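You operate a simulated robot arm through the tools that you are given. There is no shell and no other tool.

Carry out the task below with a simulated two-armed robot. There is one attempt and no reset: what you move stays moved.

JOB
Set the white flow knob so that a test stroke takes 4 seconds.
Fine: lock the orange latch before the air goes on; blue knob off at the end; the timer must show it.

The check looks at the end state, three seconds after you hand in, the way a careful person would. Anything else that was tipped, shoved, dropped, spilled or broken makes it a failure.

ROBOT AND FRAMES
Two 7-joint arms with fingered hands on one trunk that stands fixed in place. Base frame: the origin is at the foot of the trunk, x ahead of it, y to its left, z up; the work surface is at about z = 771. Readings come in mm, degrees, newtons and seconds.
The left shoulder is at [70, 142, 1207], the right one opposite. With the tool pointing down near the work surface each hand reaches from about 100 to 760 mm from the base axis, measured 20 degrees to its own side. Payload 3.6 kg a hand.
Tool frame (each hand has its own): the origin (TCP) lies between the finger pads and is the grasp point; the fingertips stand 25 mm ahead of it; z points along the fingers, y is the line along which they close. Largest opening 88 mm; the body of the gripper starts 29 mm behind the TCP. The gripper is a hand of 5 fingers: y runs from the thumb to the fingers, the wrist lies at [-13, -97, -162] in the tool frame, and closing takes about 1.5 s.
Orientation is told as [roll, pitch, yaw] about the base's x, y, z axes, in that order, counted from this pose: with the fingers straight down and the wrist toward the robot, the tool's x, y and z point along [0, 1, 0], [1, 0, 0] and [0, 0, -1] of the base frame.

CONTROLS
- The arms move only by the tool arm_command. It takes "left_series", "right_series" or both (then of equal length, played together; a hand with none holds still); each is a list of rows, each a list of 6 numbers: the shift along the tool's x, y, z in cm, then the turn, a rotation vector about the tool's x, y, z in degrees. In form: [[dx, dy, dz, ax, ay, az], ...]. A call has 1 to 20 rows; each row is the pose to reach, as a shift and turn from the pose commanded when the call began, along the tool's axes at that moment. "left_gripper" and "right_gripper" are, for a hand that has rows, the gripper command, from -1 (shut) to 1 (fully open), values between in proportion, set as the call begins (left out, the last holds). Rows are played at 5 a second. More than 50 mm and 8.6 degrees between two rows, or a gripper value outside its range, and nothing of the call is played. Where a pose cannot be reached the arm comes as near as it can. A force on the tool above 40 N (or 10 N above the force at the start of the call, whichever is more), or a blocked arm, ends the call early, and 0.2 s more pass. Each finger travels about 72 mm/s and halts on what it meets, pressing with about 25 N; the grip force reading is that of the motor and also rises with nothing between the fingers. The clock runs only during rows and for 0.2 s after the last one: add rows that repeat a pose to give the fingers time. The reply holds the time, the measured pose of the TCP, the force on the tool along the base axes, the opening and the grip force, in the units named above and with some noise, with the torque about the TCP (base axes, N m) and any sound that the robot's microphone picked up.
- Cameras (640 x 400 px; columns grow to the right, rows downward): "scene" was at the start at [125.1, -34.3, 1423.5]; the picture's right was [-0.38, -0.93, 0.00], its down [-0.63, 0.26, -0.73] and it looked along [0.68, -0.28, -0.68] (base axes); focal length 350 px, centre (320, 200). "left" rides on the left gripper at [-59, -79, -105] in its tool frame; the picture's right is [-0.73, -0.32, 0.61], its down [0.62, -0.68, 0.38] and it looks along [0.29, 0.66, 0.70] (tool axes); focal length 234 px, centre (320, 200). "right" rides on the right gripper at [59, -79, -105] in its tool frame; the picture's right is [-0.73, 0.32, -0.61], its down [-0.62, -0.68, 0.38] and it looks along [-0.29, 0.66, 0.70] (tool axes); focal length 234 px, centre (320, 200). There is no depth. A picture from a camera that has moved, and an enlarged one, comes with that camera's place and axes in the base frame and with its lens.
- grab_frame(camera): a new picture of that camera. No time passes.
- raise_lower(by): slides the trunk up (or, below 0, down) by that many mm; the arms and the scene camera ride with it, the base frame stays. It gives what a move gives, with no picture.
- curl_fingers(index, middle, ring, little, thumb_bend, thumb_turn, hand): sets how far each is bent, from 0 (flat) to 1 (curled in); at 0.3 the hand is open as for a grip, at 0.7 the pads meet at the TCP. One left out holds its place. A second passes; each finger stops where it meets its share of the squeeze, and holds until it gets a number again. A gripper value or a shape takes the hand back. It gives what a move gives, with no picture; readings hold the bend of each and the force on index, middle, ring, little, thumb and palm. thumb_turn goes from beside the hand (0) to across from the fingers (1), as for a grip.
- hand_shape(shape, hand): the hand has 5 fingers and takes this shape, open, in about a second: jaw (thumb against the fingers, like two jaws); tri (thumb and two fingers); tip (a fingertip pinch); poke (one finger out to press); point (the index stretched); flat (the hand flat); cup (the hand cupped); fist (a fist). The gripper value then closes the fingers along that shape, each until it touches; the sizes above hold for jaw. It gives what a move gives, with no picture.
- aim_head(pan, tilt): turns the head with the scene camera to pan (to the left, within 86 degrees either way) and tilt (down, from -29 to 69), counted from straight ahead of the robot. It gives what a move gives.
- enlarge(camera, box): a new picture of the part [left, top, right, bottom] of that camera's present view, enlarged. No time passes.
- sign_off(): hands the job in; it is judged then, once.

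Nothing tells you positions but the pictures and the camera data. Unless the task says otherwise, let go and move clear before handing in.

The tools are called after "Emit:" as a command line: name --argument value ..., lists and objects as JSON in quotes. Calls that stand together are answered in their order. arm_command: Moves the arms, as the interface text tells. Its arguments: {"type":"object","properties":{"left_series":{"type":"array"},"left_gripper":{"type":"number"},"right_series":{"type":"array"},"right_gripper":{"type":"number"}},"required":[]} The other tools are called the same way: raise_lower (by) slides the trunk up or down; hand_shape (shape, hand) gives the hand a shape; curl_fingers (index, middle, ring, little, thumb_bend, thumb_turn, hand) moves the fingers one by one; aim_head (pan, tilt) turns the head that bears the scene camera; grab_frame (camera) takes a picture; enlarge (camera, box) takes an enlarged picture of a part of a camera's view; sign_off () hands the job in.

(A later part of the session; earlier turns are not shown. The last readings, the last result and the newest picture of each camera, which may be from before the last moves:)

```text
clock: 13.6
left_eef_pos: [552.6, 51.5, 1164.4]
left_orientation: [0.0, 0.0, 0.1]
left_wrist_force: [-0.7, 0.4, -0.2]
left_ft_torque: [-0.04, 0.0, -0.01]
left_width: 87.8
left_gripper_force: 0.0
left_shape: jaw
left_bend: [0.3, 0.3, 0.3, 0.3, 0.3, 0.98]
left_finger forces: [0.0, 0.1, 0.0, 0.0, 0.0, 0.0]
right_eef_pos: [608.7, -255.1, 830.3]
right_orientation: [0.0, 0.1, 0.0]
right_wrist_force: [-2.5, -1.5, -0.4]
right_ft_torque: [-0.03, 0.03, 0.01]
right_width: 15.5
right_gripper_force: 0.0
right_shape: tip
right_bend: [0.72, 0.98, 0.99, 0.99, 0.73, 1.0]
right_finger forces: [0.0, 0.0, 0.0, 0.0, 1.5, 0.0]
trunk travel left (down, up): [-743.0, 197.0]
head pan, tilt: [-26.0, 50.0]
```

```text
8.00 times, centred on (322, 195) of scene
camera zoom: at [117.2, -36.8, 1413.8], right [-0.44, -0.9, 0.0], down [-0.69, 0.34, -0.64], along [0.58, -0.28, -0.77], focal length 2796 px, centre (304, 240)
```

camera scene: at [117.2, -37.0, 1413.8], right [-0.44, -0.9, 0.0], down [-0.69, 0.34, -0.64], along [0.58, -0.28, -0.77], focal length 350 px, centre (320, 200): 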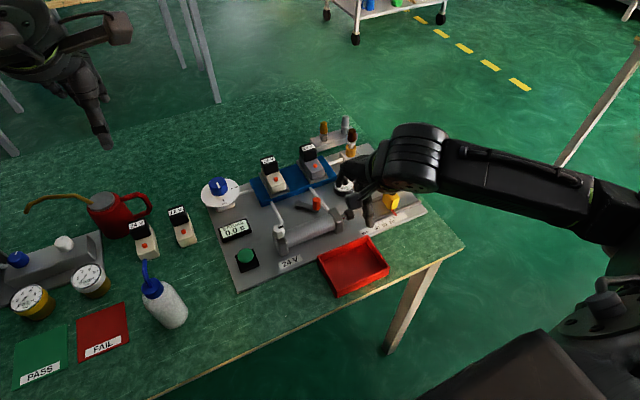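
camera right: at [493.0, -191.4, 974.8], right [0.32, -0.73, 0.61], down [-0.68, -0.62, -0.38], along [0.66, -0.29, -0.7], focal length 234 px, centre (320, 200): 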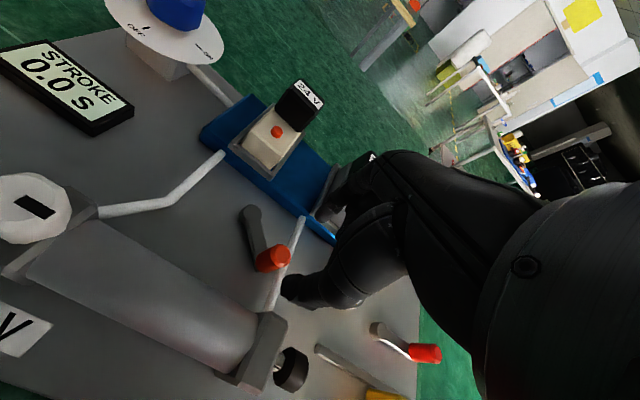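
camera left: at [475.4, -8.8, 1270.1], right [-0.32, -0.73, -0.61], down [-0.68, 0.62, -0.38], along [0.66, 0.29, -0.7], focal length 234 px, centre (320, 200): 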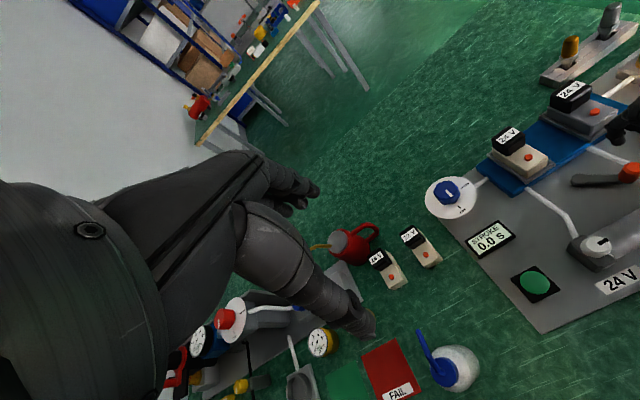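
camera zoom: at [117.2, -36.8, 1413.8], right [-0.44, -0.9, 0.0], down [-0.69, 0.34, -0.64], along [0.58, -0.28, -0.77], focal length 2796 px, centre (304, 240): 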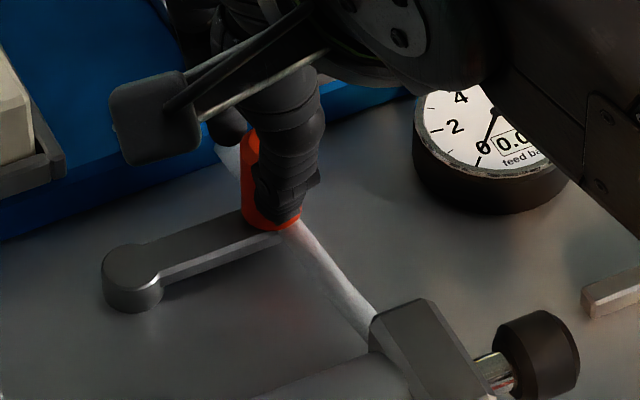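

The latch has turned about 48° and is still moving, but the index tip is close to the blue manifold. I'll lift a few millimetres and keep pushing with the thumb to find the end stop.

Emit:
arm_command --right_series '[[0, 0, -0.3, 0, 0, 0], [0, 0, -0.6, 0, 0, 0], [0.05, 0.25, -0.6, 0, 0, 0], [0.12, 0.5, -0.6, 0, 0, 0], [0.2, 0.75, -0.6, 0, 0, 0], [0.2, 0.75, -0.6, 0, 0, 0]]'

Emit:
enlarge --camera "right" --box '[220, 170, 380, 330]'

Emit:
enlarge --camera "scene" --box '[270, 140, 350, 220]'

Emit:
enlarge --camera "left" --box '[540, 60, 640, 260]'

```text
clock: 15.0
left_eef_pos: [553.2, 50.8, 1164.6]
left_orientation: [0.0, -0.1, 0.1]
left_wrist_force: [0.0, -0.8, -1.2]
left_ft_torque: [0.0, -0.02, -0.02]
left_width: 87.3
left_gripper_force: 0.0
left_shape: jaw
left_bend: [0.3, 0.3, 0.3, 0.3, 0.3, 0.98]
left_finger forces: [0.0, 0.0, 0.0, 0.0, 0.1, 0.0]
right_eef_pos: [615.7, -252.9, 836.4]
right_orientation: [0.1, 0.0, -0.1]
right_wrist_force: [-5.0, 0.7, -1.5]
right_ft_torque: [0.02, 0.09, 0.01]
right_width: 16.3
right_gripper_force: 0.0
right_shape: tip
right_bend: [0.72, 0.98, 0.99, 0.99, 0.7, 1.0]
right_finger forces: [0.1, 0.1, 0.0, 0.0, 3.8, 0.0]
trunk travel left (down, up): [-743.0, 197.0]
head pan, tilt: [-26.0, 50.0]
```

```text
2.50 times, centred on (300, 250) of right
camera zoom: at [535.3, -195.5, 941.3], right [0.32, -0.73, 0.61], down [-0.68, -0.62, -0.38], along [0.66, -0.29, -0.7], focal length 585 px, centre (370, 75)
```

zoom: 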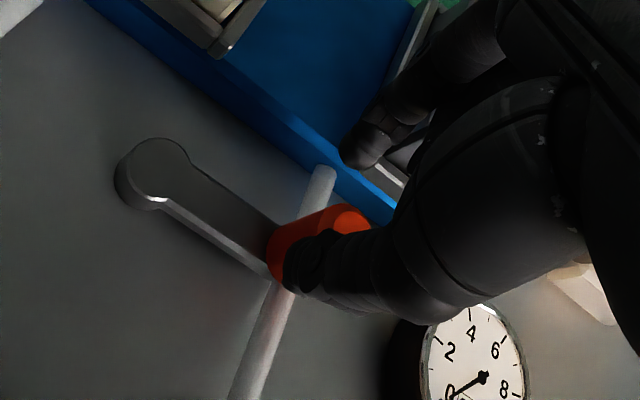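

```text
5.00 times, centred on (310, 180) of scene
camera zoom: at [116.7, -37.0, 1413.8], right [-0.44, -0.9, 0.0], down [-0.69, 0.34, -0.64], along [0.58, -0.28, -0.77], focal length 1748 px, centre (370, 300)
```

zoom: 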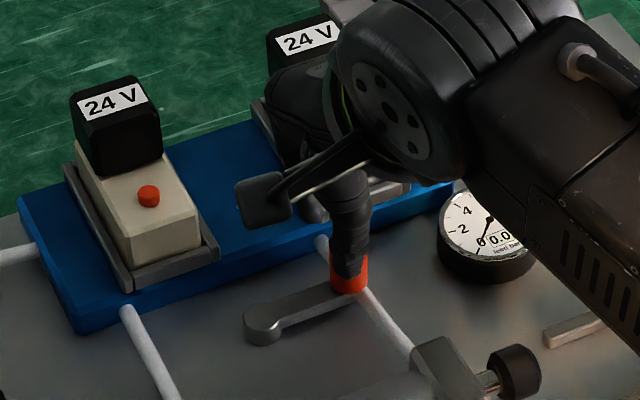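

```text
2.00 times, centred on (590, 160) of left
camera zoom: at [474.7, -9.0, 1270.4], right [-0.32, -0.73, -0.61], down [-0.68, 0.62, -0.38], along [0.66, 0.29, -0.7], focal length 468 px, centre (-220, 280)
```

zoom: 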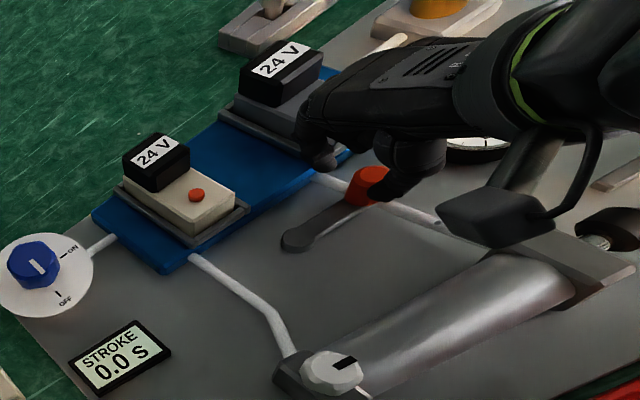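

The handle hardly advanced on that push and the reaction rose to 5 N, so it may be at its stop. I'll lift clear and check where the lever really rests.

Emit:
arm_command --right_series '[[0, -0.4, 0, 0, 0, 0], [0, -0.4, -1.0, 0, 0, 0], [0, -0.4, -2.5, 0, 0, 0], [0, -1.5, -5, 0, 0, 0], [0, -5, -8, 0, 0, 0], [0, -9, -10, 0, 0, 0], [0, -9, -10, 0, 0, 0]]'

Emit:
enlarge --camera "right" --box '[220, 120, 380, 280]'

Emit:
enlarge --camera "scene" --box '[270, 170, 350, 220]'

Emit:
enlarge --camera "left" --box '[540, 100, 640, 200]'

```text
clock: 16.6
left_eef_pos: [554.7, 51.4, 1164.8]
left_orientation: [-0.2, 0.2, 0.2]
left_wrist_force: [-0.1, 0.6, 0.1]
left_ft_torque: [0.0, 0.01, 0.01]
left_width: 87.8
left_gripper_force: 0.1
left_shape: jaw
left_bend: [0.3, 0.3, 0.3, 0.3, 0.3, 0.98]
left_finger forces: [0.0, 0.0, 0.0, 0.0, 0.0, 0.0]
right_eef_pos: [525.8, -251.8, 936.4]
right_orientation: [0.0, 0.1, 0.0]
right_wrist_force: [0.5, -0.1, 0.0]
right_ft_torque: [-0.01, -0.02, 0.01]
right_width: 15.2
right_gripper_force: 0.1
right_shape: tip
right_bend: [0.72, 0.98, 0.99, 0.99, 0.74, 1.0]
right_finger forces: [0.0, 0.0, 0.1, 0.1, 0.1, 0.0]
trunk travel left (down, up): [-743.0, 197.0]
head pan, tilt: [-26.0, 50.0]
```

```text
2.50 times, centred on (300, 200) of right
camera zoom: at [445.5, -193.9, 1041.3], right [0.32, -0.73, 0.61], down [-0.68, -0.62, -0.38], along [0.66, -0.29, -0.7], focal length 585 px, centre (370, 200)
```

zoom: 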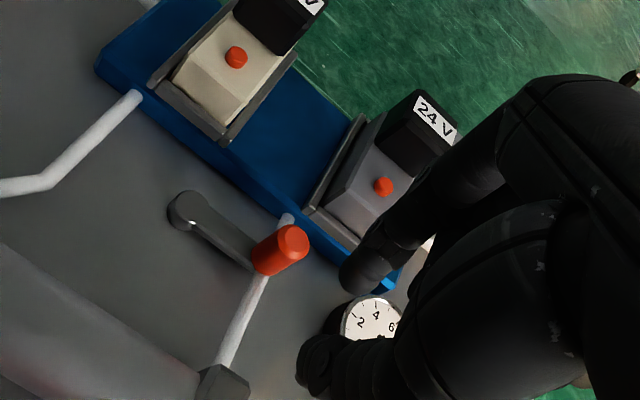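

```text
8.00 times, centred on (310, 195) of scene
camera zoom: at [118.6, -36.0, 1413.6], right [-0.44, -0.9, 0.0], down [-0.69, 0.34, -0.64], along [0.58, -0.28, -0.77], focal length 2796 px, centre (400, 240)
```

zoom: 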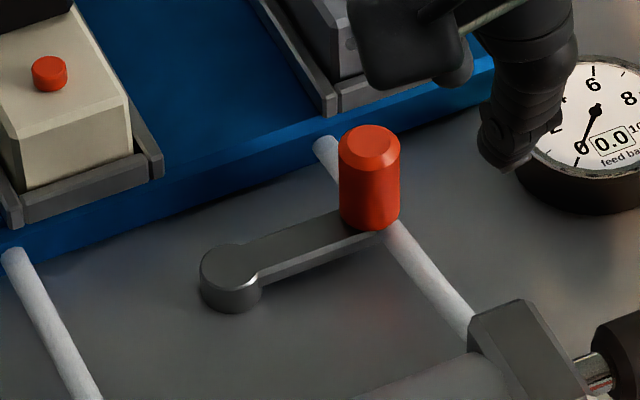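

```text
4.00 times, centred on (590, 150) of left
camera zoom: at [476.4, -8.0, 1269.7], right [-0.32, -0.73, -0.61], down [-0.68, 0.62, -0.38], along [0.66, 0.29, -0.7], focal length 937 px, centre (-760, 400)
```

zoom: 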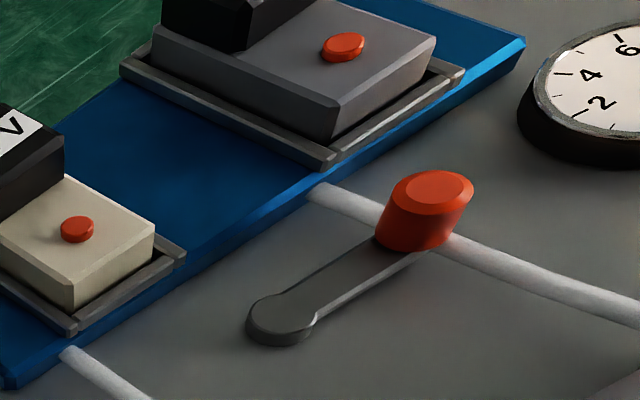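

The lever now lies parallel to the manifold edge, about 40–45° from where it began, like the red lever's rest. To confirm it's at its stop, I'll shut the pinch and push the handle firmly from the −x side.

Emit:
arm_command --right_series '[[-0.2, 1.5, 2.0, 0, 0, 0], [-0.4, 3.0, 5.0, 0, 0, 0], [-0.7, 4.6, 8.0, 0, 0, 0], [-0.7, 4.6, 9.5, 0, 0, 0], [-0.7, 4.6, 10.4, 0, 0, 0], [-0.7, 4.6, 10.4, 0, 0, 0]]' --right_gripper -1.0

Emit:
enlarge --camera "right" --box '[220, 120, 380, 280]'

Emit:
enlarge --camera "left" --box '[540, 100, 640, 200]'

```text
clock: 18.0
left_eef_pos: [552.6, 51.2, 1165.1]
left_orientation: [-0.1, -0.1, 0.1]
left_wrist_force: [0.6, 0.6, -0.1]
left_ft_torque: [-0.05, -0.04, -0.01]
left_width: 87.5
left_gripper_force: 0.1
left_shape: jaw
left_bend: [0.3, 0.3, 0.3, 0.3, 0.3, 0.98]
left_finger forces: [0.1, 0.0, 0.0, 0.0, 0.1, 0.0]
right_eef_pos: [574.1, -258.8, 833.0]
right_orientation: [0.1, 0.0, 0.0]
right_wrist_force: [-0.5, 0.1, 0.5]
right_ft_torque: [0.0, 0.02, 0.03]
right_width: 0.1
right_gripper_force: 25.4
right_shape: tip
right_bend: [0.7, 1.0, 1.0, 1.0, 0.77, 1.0]
right_finger forces: [0.0, 0.0, 0.0, 0.0, 0.0, 0.1]
trunk travel left (down, up): [-743.0, 197.0]
head pan, tilt: [-26.0, 50.0]
```

```text
2.50 times, centred on (300, 200) of right
camera zoom: at [492.7, -202.0, 937.7], right [0.32, -0.73, 0.61], down [-0.68, -0.62, -0.38], along [0.66, -0.29, -0.7], focal length 585 px, centre (370, 200)
```

zoom: 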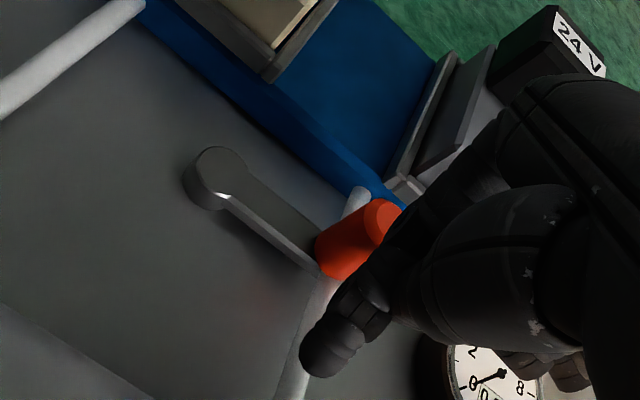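

```text
4.00 times, centred on (590, 150) of left
camera zoom: at [475.5, -8.8, 1270.1], right [-0.32, -0.73, -0.61], down [-0.68, 0.62, -0.38], along [0.66, 0.29, -0.7], focal length 937 px, centre (-760, 400)
```

zoom: 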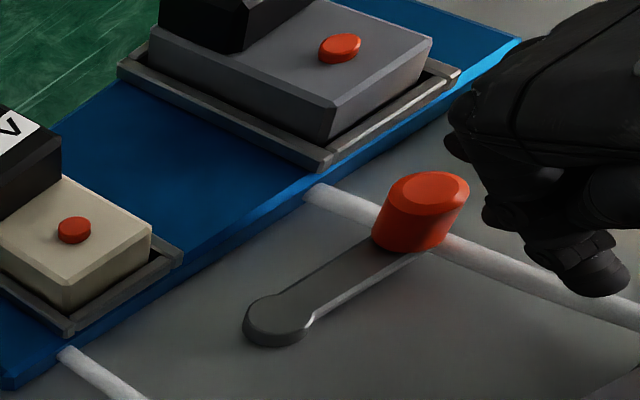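

The shut fingertips are just short of the handle on the −x side. I'll push +x in small steps until it resists firmly.

Emit:
arm_command --right_series '[[0, 0.3, 0, 0, 0, 0], [0, 0.6, 0, 0, 0, 0], [0, 0.9, 0, 0, 0, 0], [0, 1.1, 0, 0, 0, 0], [0, 1.3, 0, 0, 0, 0], [0, 1.5, 0, 0, 0, 0], [0, 1.5, 0, 0, 0, 0]]'

Emit:
enlarge --camera "left" --box '[540, 100, 640, 200]'

```text
clock: 19.6
left_eef_pos: [549.6, 50.7, 1167.3]
left_orientation: [0.0, -0.1, 0.0]
left_wrist_force: [-0.3, 0.0, 0.8]
left_ft_torque: [0.02, 0.01, 0.0]
left_width: 87.8
left_gripper_force: 0.1
left_shape: jaw
left_bend: [0.3, 0.3, 0.3, 0.3, 0.3, 0.98]
left_finger forces: [0.0, 0.0, 0.1, 0.1, 0.0, 0.1]
right_eef_pos: [584.9, -259.6, 833.6]
right_orientation: [0.0, -0.1, -0.1]
right_wrist_force: [-14.3, -1.5, 3.4]
right_ft_torque: [-0.04, 0.19, -0.08]
right_width: 0.1
right_gripper_force: 25.2
right_shape: tip
right_bend: [0.7, 1.0, 1.0, 1.0, 0.73, 1.0]
right_finger forces: [0.1, 0.0, 0.0, 0.0, 13.2, 0.1]
trunk travel left (down, up): [-743.0, 197.0]
head pan, tilt: [-26.0, 50.0]
```

```text
4.00 times, centred on (590, 150) of left
camera zoom: at [472.2, -9.2, 1271.4], right [-0.32, -0.73, -0.61], down [-0.68, 0.62, -0.39], along [0.66, 0.29, -0.69], focal length 937 px, centre (-760, 400)
```

zoom: 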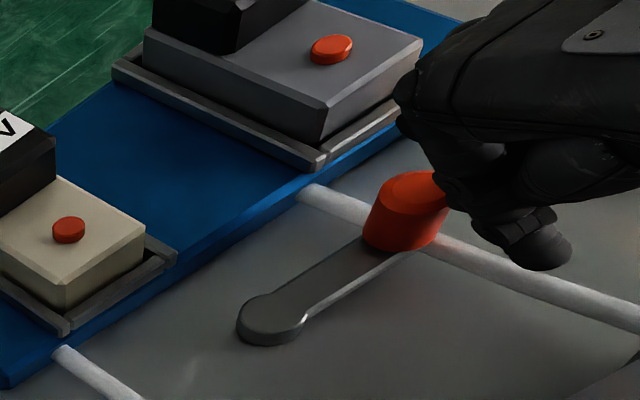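

The lever does not move under 14 N, so the latch is locked at its stop. I'll back the right hand off, lift it, and travel to above the blue knob, which I place at about [688, −61, 842].

Emit:
arm_command --right_series '[[0, -0.8, 0, 0, 0, 0], [0, -2.0, 0, 0, 0, 0], [0, -2.5, -4, 0, 0, 0], [0, -2.5, -8, 0, 0, 0], [0, -2.5, -11, 0, 0, 0], [4, -0.5, -11, 0, 0, 0], [8, 2, -11, 0, 0, 0], [12, 4.5, -11, 0, 0, 0], [16, 7.5, -11, 0, 0, 0], [19.9, 10.2, -11, 0, 0, 0], [19.9, 10.2, -11, 0, 0, 0]]' --right_gripper 0.5

Emit:
grab_frame --camera "right"

Emit:
grab_frame --camera "scene"

Emit:
grab_frame --camera "left"

```text
clock: 22.0
left_eef_pos: [553.8, 49.5, 1164.6]
left_orientation: [0.0, 0.0, 0.0]
left_wrist_force: [-0.1, -0.4, -0.3]
left_ft_torque: [0.03, -0.01, 0.01]
left_width: 87.8
left_gripper_force: 0.0
left_shape: jaw
left_bend: [0.3, 0.3, 0.3, 0.3, 0.3, 0.98]
left_finger forces: [0.1, 0.0, 0.0, 0.1, 0.1, 0.0]
right_eef_pos: [687.5, -59.8, 940.7]
right_orientation: [-0.1, 0.1, 0.1]
right_wrist_force: [-0.4, 0.3, -0.7]
right_ft_torque: [0.02, 0.02, -0.01]
right_width: 65.7
right_gripper_force: 0.1
right_shape: tip
right_bend: [0.28, 0.98, 0.99, 0.99, 0.54, 0.99]
right_finger forces: [0.1, 0.0, 0.1, 0.0, 0.0, 0.1]
trunk travel left (down, up): [-743.0, 197.0]
head pan, tilt: [-26.0, 50.0]
```

```text
taken
camera right: at [608.4, -2.2, 1045.2], right [0.32, -0.73, 0.61], down [-0.68, -0.62, -0.38], along [0.66, -0.29, -0.7], focal length 234 px, centre (320, 200)
```

right: 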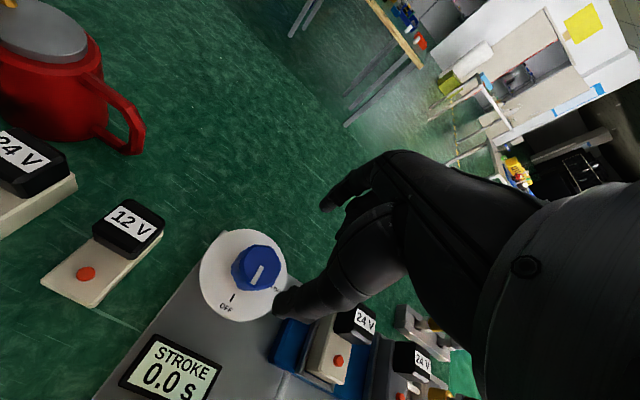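

```text
taken
camera scene: at [117.1, -38.2, 1413.7], right [-0.44, -0.9, 0.0], down [-0.69, 0.34, -0.64], along [0.58, -0.28, -0.77], focal length 350 px, centre (320, 200)
```

scene: 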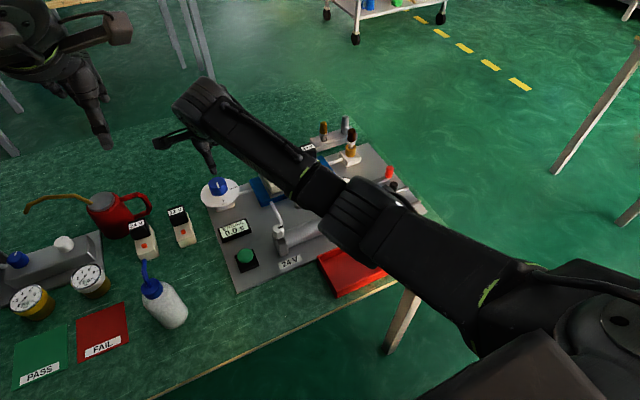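

```text
taken
camera left: at [475.0, -10.0, 1270.3], right [-0.32, -0.73, -0.61], down [-0.68, 0.62, -0.38], along [0.66, 0.29, -0.7], focal length 234 px, centre (320, 200)
```

left: 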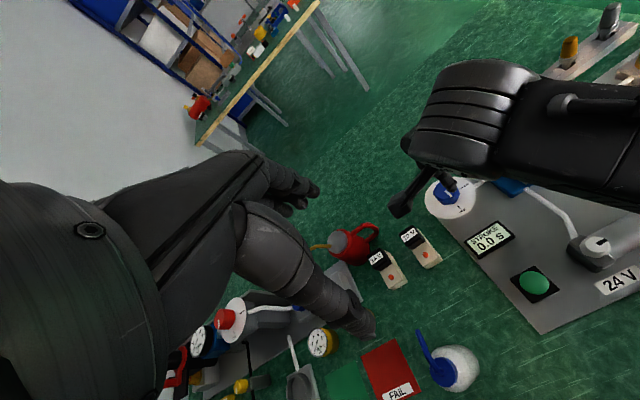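

The right hand reached a point above the blue knob. I'll zoom in to measure the knob's exact position and pointer.

Emit:
enlarge --camera "right" --box '[180, 200, 340, 340]'

Emit:
enlarge --camera "scene" --box '[170, 110, 270, 220]'

```text
2.86 times, centred on (260, 270) of right
camera zoom: at [608.4, -2.2, 1045.2], right [0.32, -0.73, 0.61], down [-0.68, -0.62, -0.38], along [0.66, -0.29, -0.7], focal length 669 px, centre (491, 0)
```

zoom: 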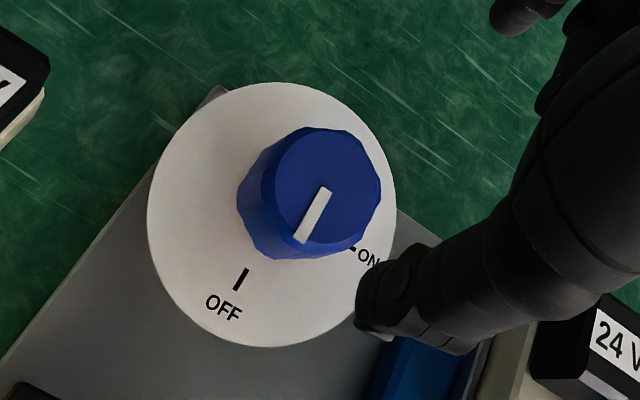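

```text
3.64 times, centred on (220, 165) of scene
camera zoom: at [117.1, -38.2, 1413.7], right [-0.44, -0.9, 0.0], down [-0.69, 0.34, -0.64], along [0.58, -0.28, -0.77], focal length 1271 px, centre (684, 327)
```

zoom: 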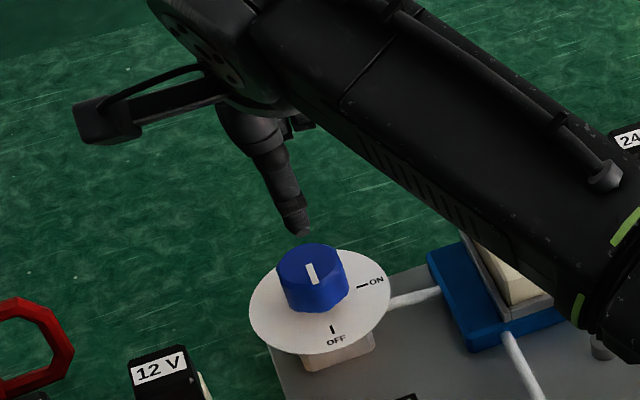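

The blue knob's centre is at about [692.5, −63.5], its top at z ≈ 844, diameter about 35 mm, pointer at OFF. I'll lower the open pinch over it, pausing for a check.

Emit:
arm_command --right_series '[[-0.2, 0.25, 2, 0, 0, 0], [-0.37, 0.5, 4, 0, 0, 0], [-0.37, 0.5, 6, 0, 0, 0], [-0.37, 0.5, 6, 0, 0, 0]]'

Emit:
enlarge --camera "right" --box '[200, 140, 400, 360]'

Emit:
enlarge --camera "scene" --box '[170, 110, 270, 220]'

Emit:
enlarge --camera "left" --box '[390, 100, 540, 250]'

```text
clock: 23.0
left_eef_pos: [554.1, 50.5, 1164.1]
left_orientation: [0.0, 0.0, 0.1]
left_wrist_force: [-1.4, -0.4, 0.7]
left_ft_torque: [0.0, -0.02, 0.02]
left_width: 87.7
left_gripper_force: 0.1
left_shape: jaw
left_bend: [0.3, 0.3, 0.3, 0.3, 0.3, 0.98]
left_finger forces: [0.0, 0.0, 0.0, 0.0, 0.0, 0.0]
right_eef_pos: [692.2, -64.9, 882.0]
right_orientation: [0.0, 0.1, 0.1]
right_wrist_force: [-0.5, 0.2, -0.3]
right_ft_torque: [0.0, 0.01, -0.02]
right_width: 65.9
right_gripper_force: 0.1
right_shape: tip
right_bend: [0.28, 0.98, 0.99, 0.99, 0.54, 0.99]
right_finger forces: [0.1, 0.0, 0.0, 0.0, 0.0, 0.0]
trunk travel left (down, up): [-743.0, 197.0]
head pan, tilt: [-26.0, 50.0]
```

```text
1.82 times, centred on (300, 250) of right
camera zoom: at [613.3, -6.9, 986.7], right [0.32, -0.73, 0.61], down [-0.68, -0.62, -0.38], along [0.66, -0.29, -0.7], focal length 426 px, centre (356, 109)
```

zoom: 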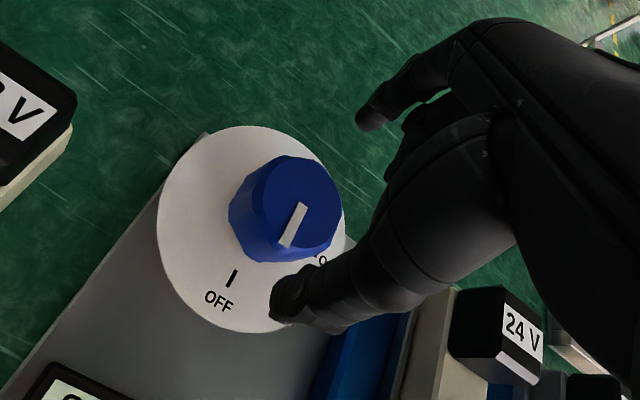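

```text
3.64 times, centred on (220, 165) of scene
camera zoom: at [117.6, -36.8, 1413.7], right [-0.44, -0.9, 0.0], down [-0.69, 0.34, -0.64], along [0.58, -0.28, -0.77], focal length 1271 px, centre (684, 327)
```

zoom: 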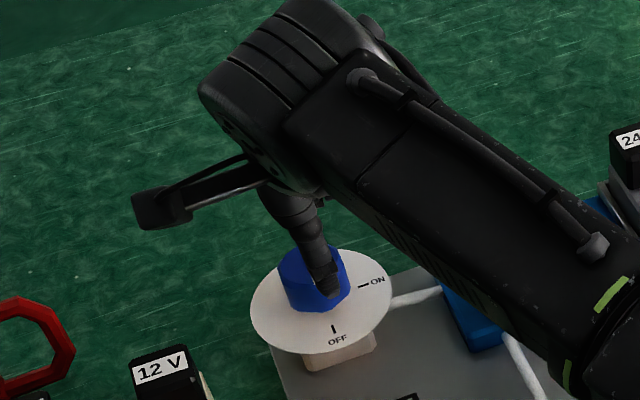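

```text
2.67 times, centred on (465, 175) of left
camera zoom: at [475.5, -8.8, 1270.1], right [-0.32, -0.73, -0.61], down [-0.68, 0.62, -0.38], along [0.66, 0.29, -0.7], focal length 624 px, centre (-67, 267)
```

zoom: 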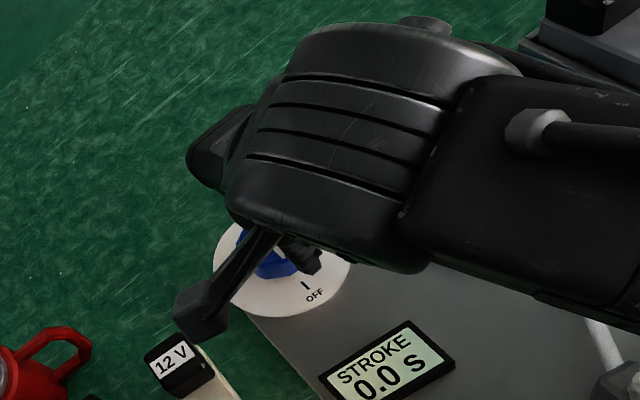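

The thumb and index straddle the knob with a slight y offset. I'll shift +4 mm in y and descend to TCP z ≈ 847.

Emit:
arm_command --right_series '[[0.4, -0.2, 0, 0, 0, 0], [0.4, -0.2, 1.2, 0, 0, 0], [0.4, -0.2, 2.4, 0, 0, 0], [0.4, -0.2, 3.5, 0, 0, 0], [0.4, -0.2, 3.5, 0, 0, 0]]'

Emit:
enlarge --camera "right" --box '[200, 140, 400, 360]'

Emit:
enlarge --camera "scene" --box '[170, 110, 270, 220]'

```text
clock: 24.2
left_eef_pos: [552.4, 51.7, 1165.8]
left_orientation: [0.0, 0.1, 0.1]
left_wrist_force: [-0.1, 0.3, 0.1]
left_ft_torque: [-0.02, -0.02, -0.01]
left_width: 87.7
left_gripper_force: 0.1
left_shape: jaw
left_bend: [0.3, 0.3, 0.3, 0.3, 0.3, 0.98]
left_finger forces: [0.0, 0.0, 0.1, 0.1, 0.1, 0.1]
right_eef_pos: [693.2, -60.4, 847.6]
right_orientation: [0.1, 0.0, -0.1]
right_wrist_force: [0.6, 0.5, 0.4]
right_ft_torque: [0.03, 0.01, 0.05]
right_width: 65.8
right_gripper_force: 0.0
right_shape: tip
right_bend: [0.28, 0.98, 0.99, 0.99, 0.54, 0.99]
right_finger forces: [0.0, 0.0, 0.0, 0.0, 0.0, 0.0]
trunk travel left (down, up): [-743.0, 197.0]
head pan, tilt: [-26.0, 50.0]
```

```text
1.82 times, centred on (300, 250) of right
camera zoom: at [612.9, -2.7, 951.6], right [0.32, -0.73, 0.61], down [-0.68, -0.62, -0.38], along [0.66, -0.29, -0.7], focal length 426 px, centre (356, 109)
```

zoom: 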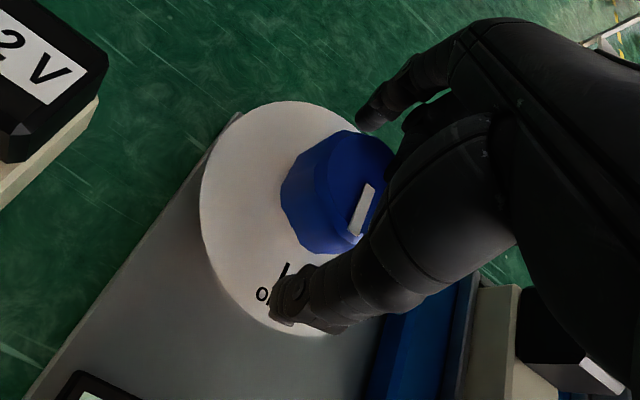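

```text
3.64 times, centred on (220, 165) of scene
camera zoom: at [117.6, -36.8, 1413.7], right [-0.44, -0.9, 0.0], down [-0.69, 0.34, -0.64], along [0.58, -0.28, -0.77], focal length 1271 px, centre (684, 327)
```

zoom: 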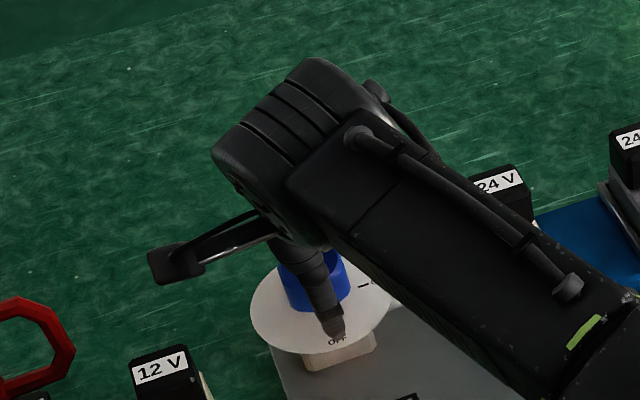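

The knob sits between the thumb and index. I'll centre on it and close.

Emit:
arm_command --right_series '[[-0.1, -0.2, 0, 0, 0, 0], [-0.1, -0.2, 0, 0, 0, 0], [-0.1, -0.2, 0, 0, 0, 0], [-0.1, -0.2, 0, 0, 0, 0], [-0.1, -0.2, 0, 0, 0, 0], [-0.1, -0.2, 0, 0, 0, 0]]' --right_gripper -0.5

Emit:
enlarge --camera "right" --box '[200, 140, 400, 360]'

```text
clock: 25.6
left_eef_pos: [554.5, 50.3, 1163.6]
left_orientation: [0.0, 0.0, 0.1]
left_wrist_force: [0.7, 0.0, 0.4]
left_ft_torque: [-0.01, 0.01, 0.03]
left_width: 87.7
left_gripper_force: 0.0
left_shape: jaw
left_bend: [0.3, 0.3, 0.3, 0.3, 0.3, 0.98]
left_finger forces: [0.0, 0.0, 0.0, 0.1, 0.0, 0.0]
right_eef_pos: [690.3, -60.3, 846.7]
right_orientation: [0.0, 0.2, 0.0]
right_wrist_force: [-2.0, -2.1, -3.2]
right_ft_torque: [-0.03, 0.01, 0.0]
right_width: 32.6
right_gripper_force: 24.8
right_shape: tip
right_bend: [0.74, 1.0, 1.0, 1.0, 0.72, 1.0]
right_finger forces: [21.6, 0.0, 0.1, 0.0, 23.3, 0.1]
trunk travel left (down, up): [-743.0, 197.0]
head pan, tilt: [-26.0, 50.0]
```

```text
1.82 times, centred on (300, 250) of right
camera zoom: at [611.0, -4.4, 951.4], right [0.32, -0.73, 0.61], down [-0.68, -0.62, -0.38], along [0.66, -0.29, -0.7], focal length 426 px, centre (356, 109)
```

zoom: 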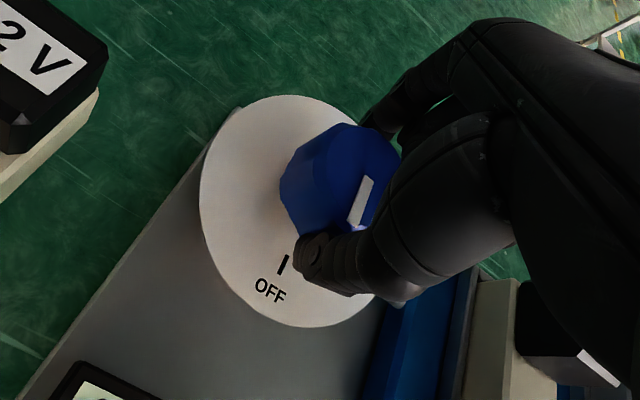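

The grip holds at about 23 N. I'll turn counter-clockwise seen from above, from OFF (toward the robot) to ON (to its right), first by 32° to check direction.

Emit:
arm_command --right_series '[[0, 0, 0, 0, 0, -8], [0, 0, 0, 0, 0, -16], [0, 0, 0, 0, 0, -24], [0, 0, 0, 0, 0, -32]]'

Emit:
grab_frame --camera "right"

Emit:
enlarge --camera "scene" --box '[170, 110, 270, 220]'

```text
clock: 26.6
left_eef_pos: [553.3, 50.9, 1163.9]
left_orientation: [0.1, 0.1, 0.1]
left_wrist_force: [0.3, 0.8, 0.0]
left_ft_torque: [-0.01, 0.02, -0.01]
left_width: 87.8
left_gripper_force: 0.0
left_shape: jaw
left_bend: [0.3, 0.3, 0.3, 0.3, 0.3, 0.98]
left_finger forces: [0.0, 0.0, 0.1, 0.1, 0.1, 0.0]
right_eef_pos: [691.8, -62.4, 846.6]
right_orientation: [0.0, 0.0, 32.1]
right_wrist_force: [3.5, 0.4, -1.5]
right_ft_torque: [0.0, -0.06, -0.03]
right_width: 32.2
right_gripper_force: 24.6
right_shape: tip
right_bend: [0.73, 1.0, 1.0, 1.0, 0.73, 1.0]
right_finger forces: [25.3, 0.1, 0.0, 0.0, 22.0, 0.1]
trunk travel left (down, up): [-743.0, 197.0]
head pan, tilt: [-26.0, 50.0]
```

```text
taken
camera right: at [592.2, -55.2, 951.3], right [0.66, -0.44, 0.61], down [-0.25, -0.89, -0.38], along [0.71, 0.1, -0.7], focal length 234 px, centre (320, 200)
```

right: 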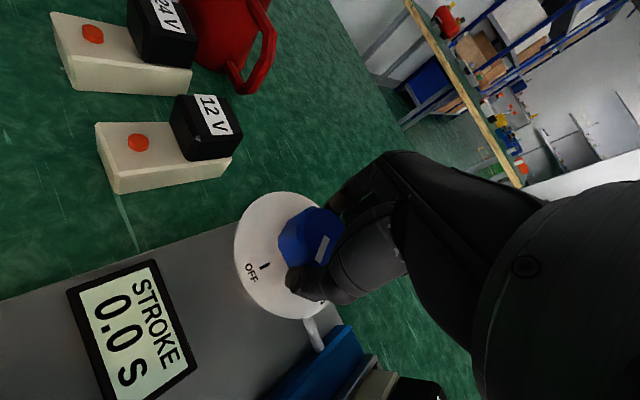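

```text
3.64 times, centred on (220, 165) of scene
camera zoom: at [118.8, -36.8, 1413.7], right [-0.44, -0.9, 0.0], down [-0.69, 0.34, -0.64], along [0.58, -0.28, -0.77], focal length 1271 px, centre (684, 327)
```

zoom: 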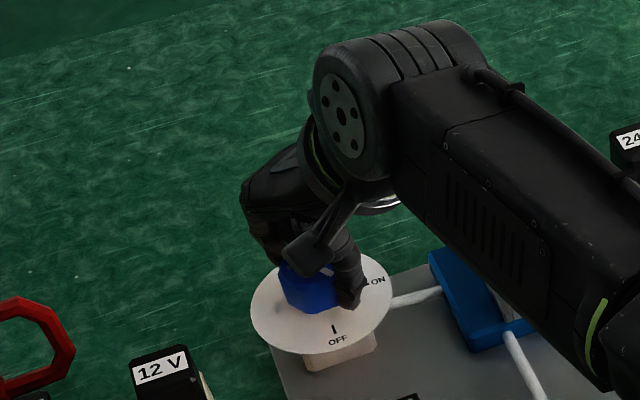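

The knob turns with the hand. I'll continue to a full 90°.

Emit:
arm_command --right_series '[[0, 0, 0, 0, 0, -8], [0, 0, 0, 0, 0, -16], [0, 0, 0, 0, 0, -24], [0, 0, 0, 0, 0, -32], [0, 0, 0, 0, 0, -40], [0, 0, 0, 0, 0, -48], [0, 0, 0, 0, 0, -56], [0, 0, 0, 0, 0, -60], [0, 0, 0, 0, 0, -60]]'

Emit:
grab_frame --camera "right"

Emit:
grab_frame --camera "scene"

```text
clock: 28.6
left_eef_pos: [553.7, 51.2, 1165.2]
left_orientation: [-0.1, 0.1, 0.1]
left_wrist_force: [0.9, 0.7, 0.4]
left_ft_torque: [-0.02, 0.02, 0.01]
left_width: 87.6
left_gripper_force: 0.0
left_shape: jaw
left_bend: [0.3, 0.3, 0.3, 0.3, 0.3, 0.98]
left_finger forces: [0.0, 0.0, 0.0, 0.1, 0.1, 0.0]
right_eef_pos: [624.3, -65.5, 861.6]
right_orientation: [0.0, 0.0, 92.1]
right_wrist_force: [-0.7, 0.3, -0.1]
right_ft_torque: [0.01, -0.01, 0.02]
right_width: 20.9
right_gripper_force: 24.8
right_shape: tip
right_bend: [0.76, 1.0, 1.0, 1.0, 0.82, 1.0]
right_finger forces: [0.1, 0.0, 0.1, 0.1, 0.0, 0.1]
right hand out of reach, approached as far as the arm can: row 3, 4, 5, 6, 7, 8, 9
trunk travel left (down, up): [-743.0, 197.0]
head pan, tilt: [-26.0, 50.0]
```

```text
taken
camera right: at [566.7, -146.9, 966.2], right [0.71, 0.35, 0.61], down [0.65, -0.66, -0.38], along [0.27, 0.67, -0.7], focal length 234 px, centre (320, 200)
```

right: 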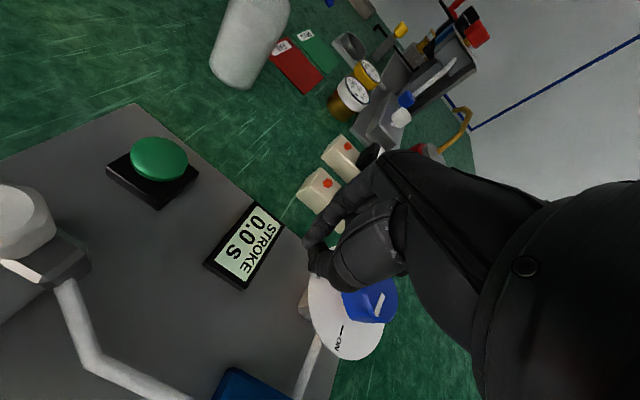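

```text
taken
camera scene: at [118.1, -36.0, 1413.7], right [-0.44, -0.9, 0.0], down [-0.69, 0.34, -0.64], along [0.58, -0.28, -0.77], focal length 350 px, centre (320, 200)
```

scene: 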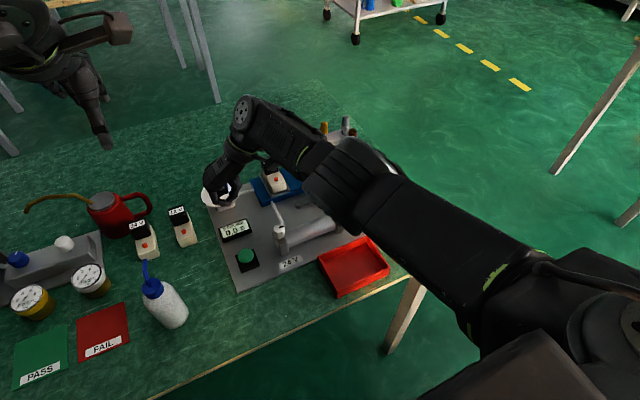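

That row was out of the right arm's reach at this yaw, so the hand slipped off the knob toward the robot. I'll lift it clear and check the knob and its surroundings.

Emit:
arm_command --right_series '[[0, 0, -3, 0, 0, 0], [0, 0, -7, 0, 0, 0], [0, -4, -9, 0, 0, 0], [0, -8, -10, 0, 0, 0], [0, -12, -10, 0, 0, 0], [0, -12, -10, 0, 0, 0]]' --right_gripper 0.3

Emit:
grab_frame --camera "scene"

Emit:
enlarge --camera "scene" --box '[180, 150, 260, 270]'

Emit:
enlarge --camera "left" --box '[400, 120, 560, 320]'

```text
clock: 30.0
left_eef_pos: [552.1, 51.7, 1164.5]
left_orientation: [0.0, 0.0, 0.1]
left_wrist_force: [-0.4, -0.1, 0.6]
left_ft_torque: [-0.01, -0.01, 0.01]
left_width: 87.7
left_gripper_force: 0.0
left_shape: jaw
left_bend: [0.3, 0.3, 0.3, 0.3, 0.3, 0.98]
left_finger forces: [0.0, 0.0, 0.0, 0.1, 0.0, 0.1]
right_eef_pos: [626.4, -184.7, 961.0]
right_orientation: [0.0, 0.0, 92.0]
right_wrist_force: [0.1, -0.3, -0.5]
right_ft_torque: [-0.01, -0.03, -0.01]
right_width: 57.0
right_gripper_force: 0.0
right_shape: tip
right_bend: [0.29, 0.98, 0.99, 0.99, 0.62, 1.0]
right_finger forces: [0.1, 0.2, 0.0, 0.1, 0.0, 0.1]
trunk travel left (down, up): [-743.0, 197.0]
head pan, tilt: [-26.0, 50.0]
```

```text
taken
camera scene: at [117.8, -36.5, 1413.7], right [-0.44, -0.9, 0.0], down [-0.69, 0.34, -0.64], along [0.58, -0.28, -0.77], focal length 350 px, centre (320, 200)
```

scene: 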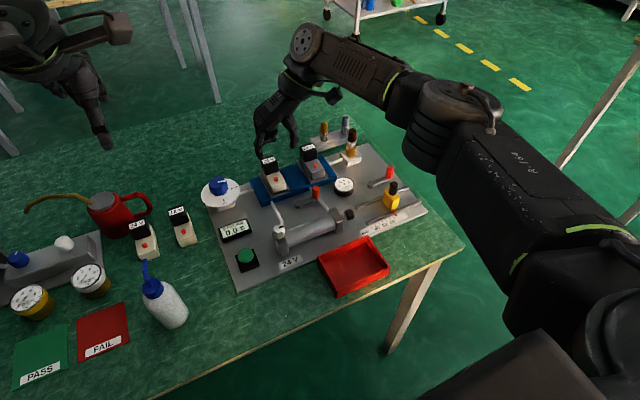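

```text
3.33 times, centred on (220, 210) of scene
camera zoom: at [117.8, -36.5, 1413.7], right [-0.44, -0.9, 0.0], down [-0.69, 0.34, -0.64], along [0.58, -0.28, -0.77], focal length 1165 px, centre (653, 167)
```

zoom: 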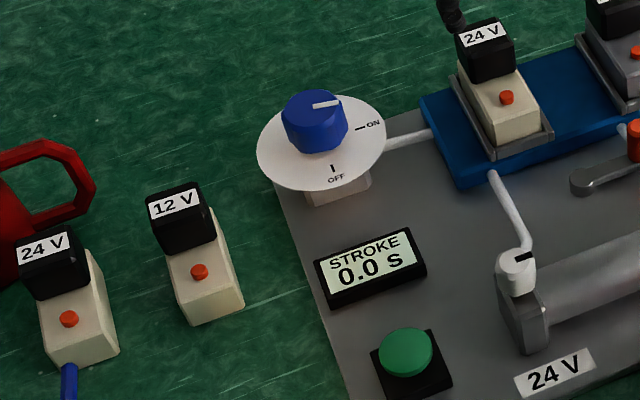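

```text
2.00 times, centred on (480, 220) of left
camera zoom: at [475.6, -8.5, 1270.0], right [-0.32, -0.73, -0.61], down [-0.68, 0.62, -0.38], along [0.66, 0.29, -0.7], focal length 468 px, centre (0, 160)
```

zoom: 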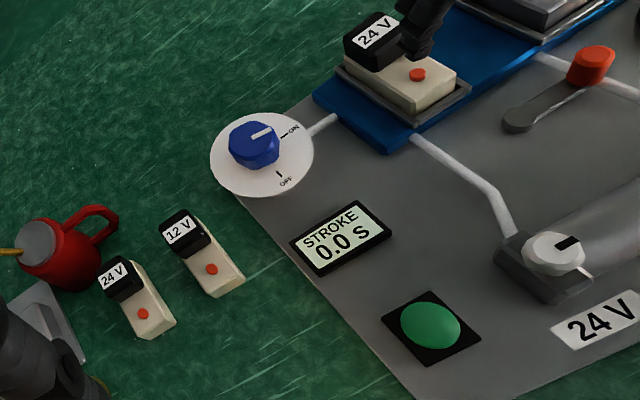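

Nothing was displaced, and the slip carried the knob's pointer round to ON. I'll check the gauge, latch and pointer up close.

Emit:
enlarge --camera "scene" --box '[290, 160, 370, 220]'

Emit:
enlarge --camera "scene" --box '[200, 165, 248, 205]'

Emit:
enlarge --camera "scene" --box '[270, 190, 430, 290]'

Emit:
enlarge --camera "left" --box '[415, 165, 485, 225]'

```text
6.67 times, centred on (330, 190) of scene
camera zoom: at [117.8, -36.5, 1413.7], right [-0.44, -0.9, 0.0], down [-0.69, 0.34, -0.64], along [0.58, -0.28, -0.77], focal length 2330 px, centre (253, 267)
```

zoom: 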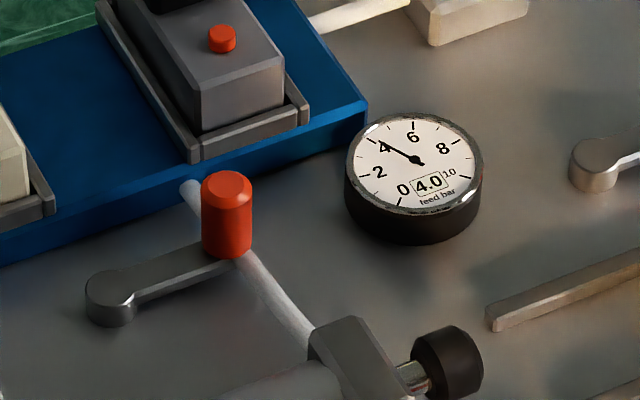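

```text
10.00 times, centred on (224, 185) of scene
camera zoom: at [117.8, -36.5, 1413.7], right [-0.44, -0.9, 0.0], down [-0.69, 0.34, -0.64], along [0.58, -0.28, -0.77], focal length 3496 px, centre (1280, 350)
```

zoom: 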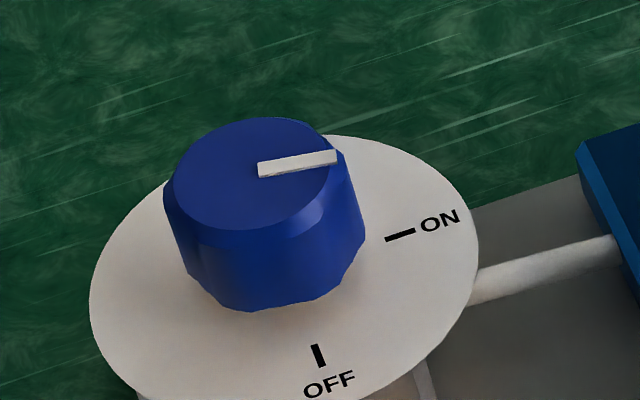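

```text
4.00 times, centred on (350, 240) of scene
camera zoom: at [117.8, -36.5, 1413.7], right [-0.44, -0.9, 0.0], down [-0.69, 0.34, -0.64], along [0.58, -0.28, -0.77], focal length 1398 px, centre (200, 40)
```

zoom: 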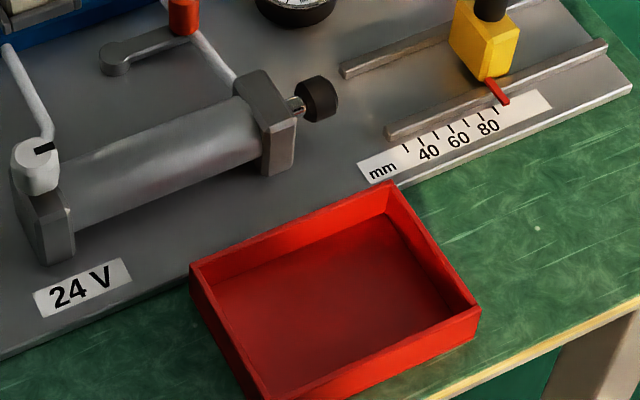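

```text
6.67 times, centred on (450, 195) of left
camera zoom: at [475.6, -8.5, 1270.0], right [-0.32, -0.73, -0.61], down [-0.68, 0.62, -0.38], along [0.66, 0.29, -0.7], focal length 1561 px, centre (-547, 233)
```

zoom: 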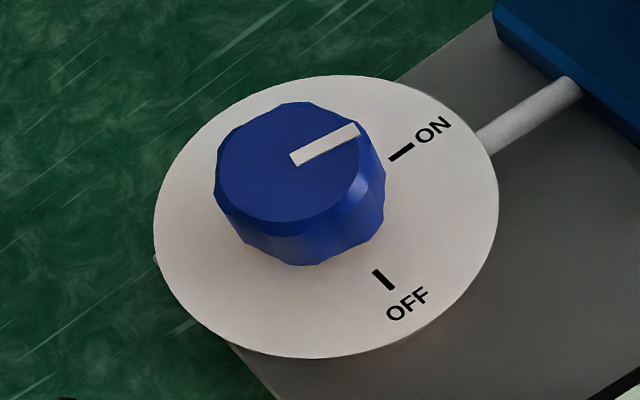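

The feed gauge reads 4.0 bar with the latch locked and the knob at ON. I'll park the right hand back at yaw 0, off to the right, and shape the left hand to poke for the green button at about [514, −62, 805].

Emit:
arm_command --right_series '[[0, 0, -1, 0, 0, 8], [1, -1, -1, 0, 0, 16], [3, -2, -1, 0, 0, 24], [5, -3, -1, 0, 0, 32], [7, -4, -1, 0, 0, 40], [9, -5, -1, 0, 0, 48], [11, -6, -1, 0, 0, 56], [13, -7, -1, 0, 0, 64], [15, -8, -1, 0, 0, 72], [16, -9, -1, 0, 0, 80], [17, -10, -1, 0, 0, 88], [17, -10, -1, 0, 0, 92], [17, -10, -1, 0, 0, 92]]'

Emit:
hand_shape --shape "poke" --hand "left"

Emit:
grab_frame --camera "scene"

Emit:
grab_frame --camera "left"

```text
clock: 32.8
left_eef_pos: [551.9, 49.7, 1163.8]
left_orientation: [-0.1, 0.1, 0.1]
left_wrist_force: [0.1, 0.0, 0.0]
left_ft_torque: [-0.04, 0.01, 0.01]
left_width: 87.7
left_gripper_force: 0.0
left_shape: jaw
left_bend: [0.3, 0.3, 0.3, 0.3, 0.3, 0.98]
left_finger forces: [0.0, 0.0, 0.1, 0.0, 0.1, 0.0]
right_eef_pos: [461.2, -289.9, 970.3]
right_orientation: [-0.1, 0.1, -0.1]
right_wrist_force: [0.1, 0.6, -0.1]
right_ft_torque: [0.02, 0.01, -0.07]
right_width: 56.9
right_gripper_force: 0.1
right_shape: tip
right_bend: [0.29, 0.98, 0.99, 0.99, 0.62, 1.0]
right_finger forces: [0.0, 0.1, 0.0, 0.1, 0.1, 0.0]
trunk travel left (down, up): [-743.0, 197.0]
head pan, tilt: [-26.0, 50.0]
```

```text
clock: 33.7
left_eef_pos: [553.0, 51.3, 1164.2]
left_orientation: [0.0, 0.1, 0.0]
left_wrist_force: [-0.3, 0.3, -0.2]
left_ft_torque: [0.04, -0.03, -0.01]
left_width: 0.0
left_gripper_force: 0.1
left_shape: poke
left_bend: [0.7, 0.7, 0.99, 0.99, 1.0, 1.0]
left_finger forces: [0.0, 0.0, 0.1, 0.0, 0.1, 0.0]
right_eef_pos: [461.2, -290.3, 970.8]
right_orientation: [0.0, 0.1, 0.0]
right_wrist_force: [0.9, 0.2, -0.7]
right_ft_torque: [-0.02, -0.02, 0.0]
right_width: 57.0
right_gripper_force: 0.1
right_shape: tip
right_bend: [0.29, 0.98, 0.99, 0.99, 0.62, 1.0]
right_finger forces: [0.0, 0.0, 0.1, 0.1, 0.0, 0.0]
trunk travel left (down, up): [-743.0, 197.0]
head pan, tilt: [-26.0, 50.0]
```

```text
taken
camera scene: at [117.6, -36.8, 1413.7], right [-0.44, -0.9, 0.0], down [-0.69, 0.34, -0.64], along [0.58, -0.28, -0.77], focal length 350 px, centre (320, 200)
```

scene: 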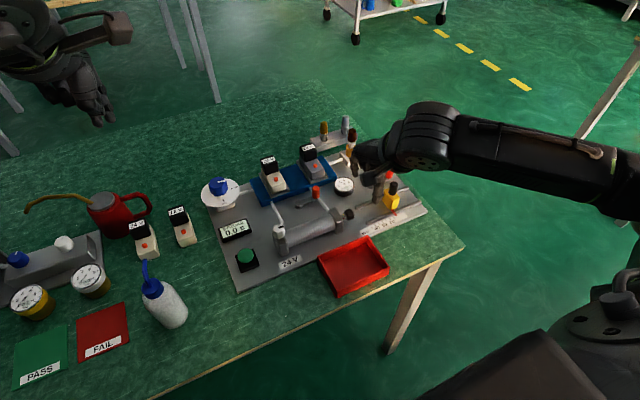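

```text
taken
camera left: at [475.5, -8.8, 1270.1], right [-0.32, -0.73, -0.61], down [-0.68, 0.62, -0.38], along [0.66, 0.29, -0.7], focal length 234 px, centre (320, 200)
```

left: 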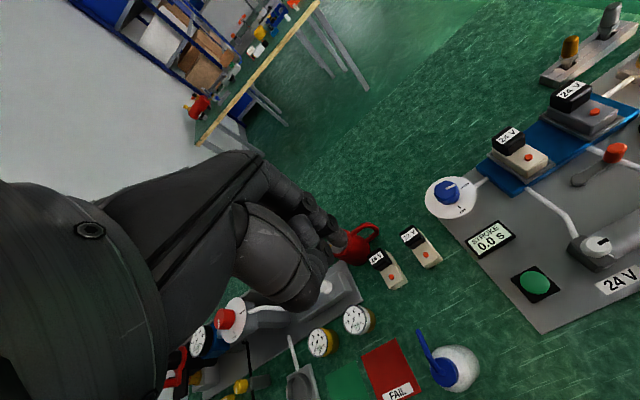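

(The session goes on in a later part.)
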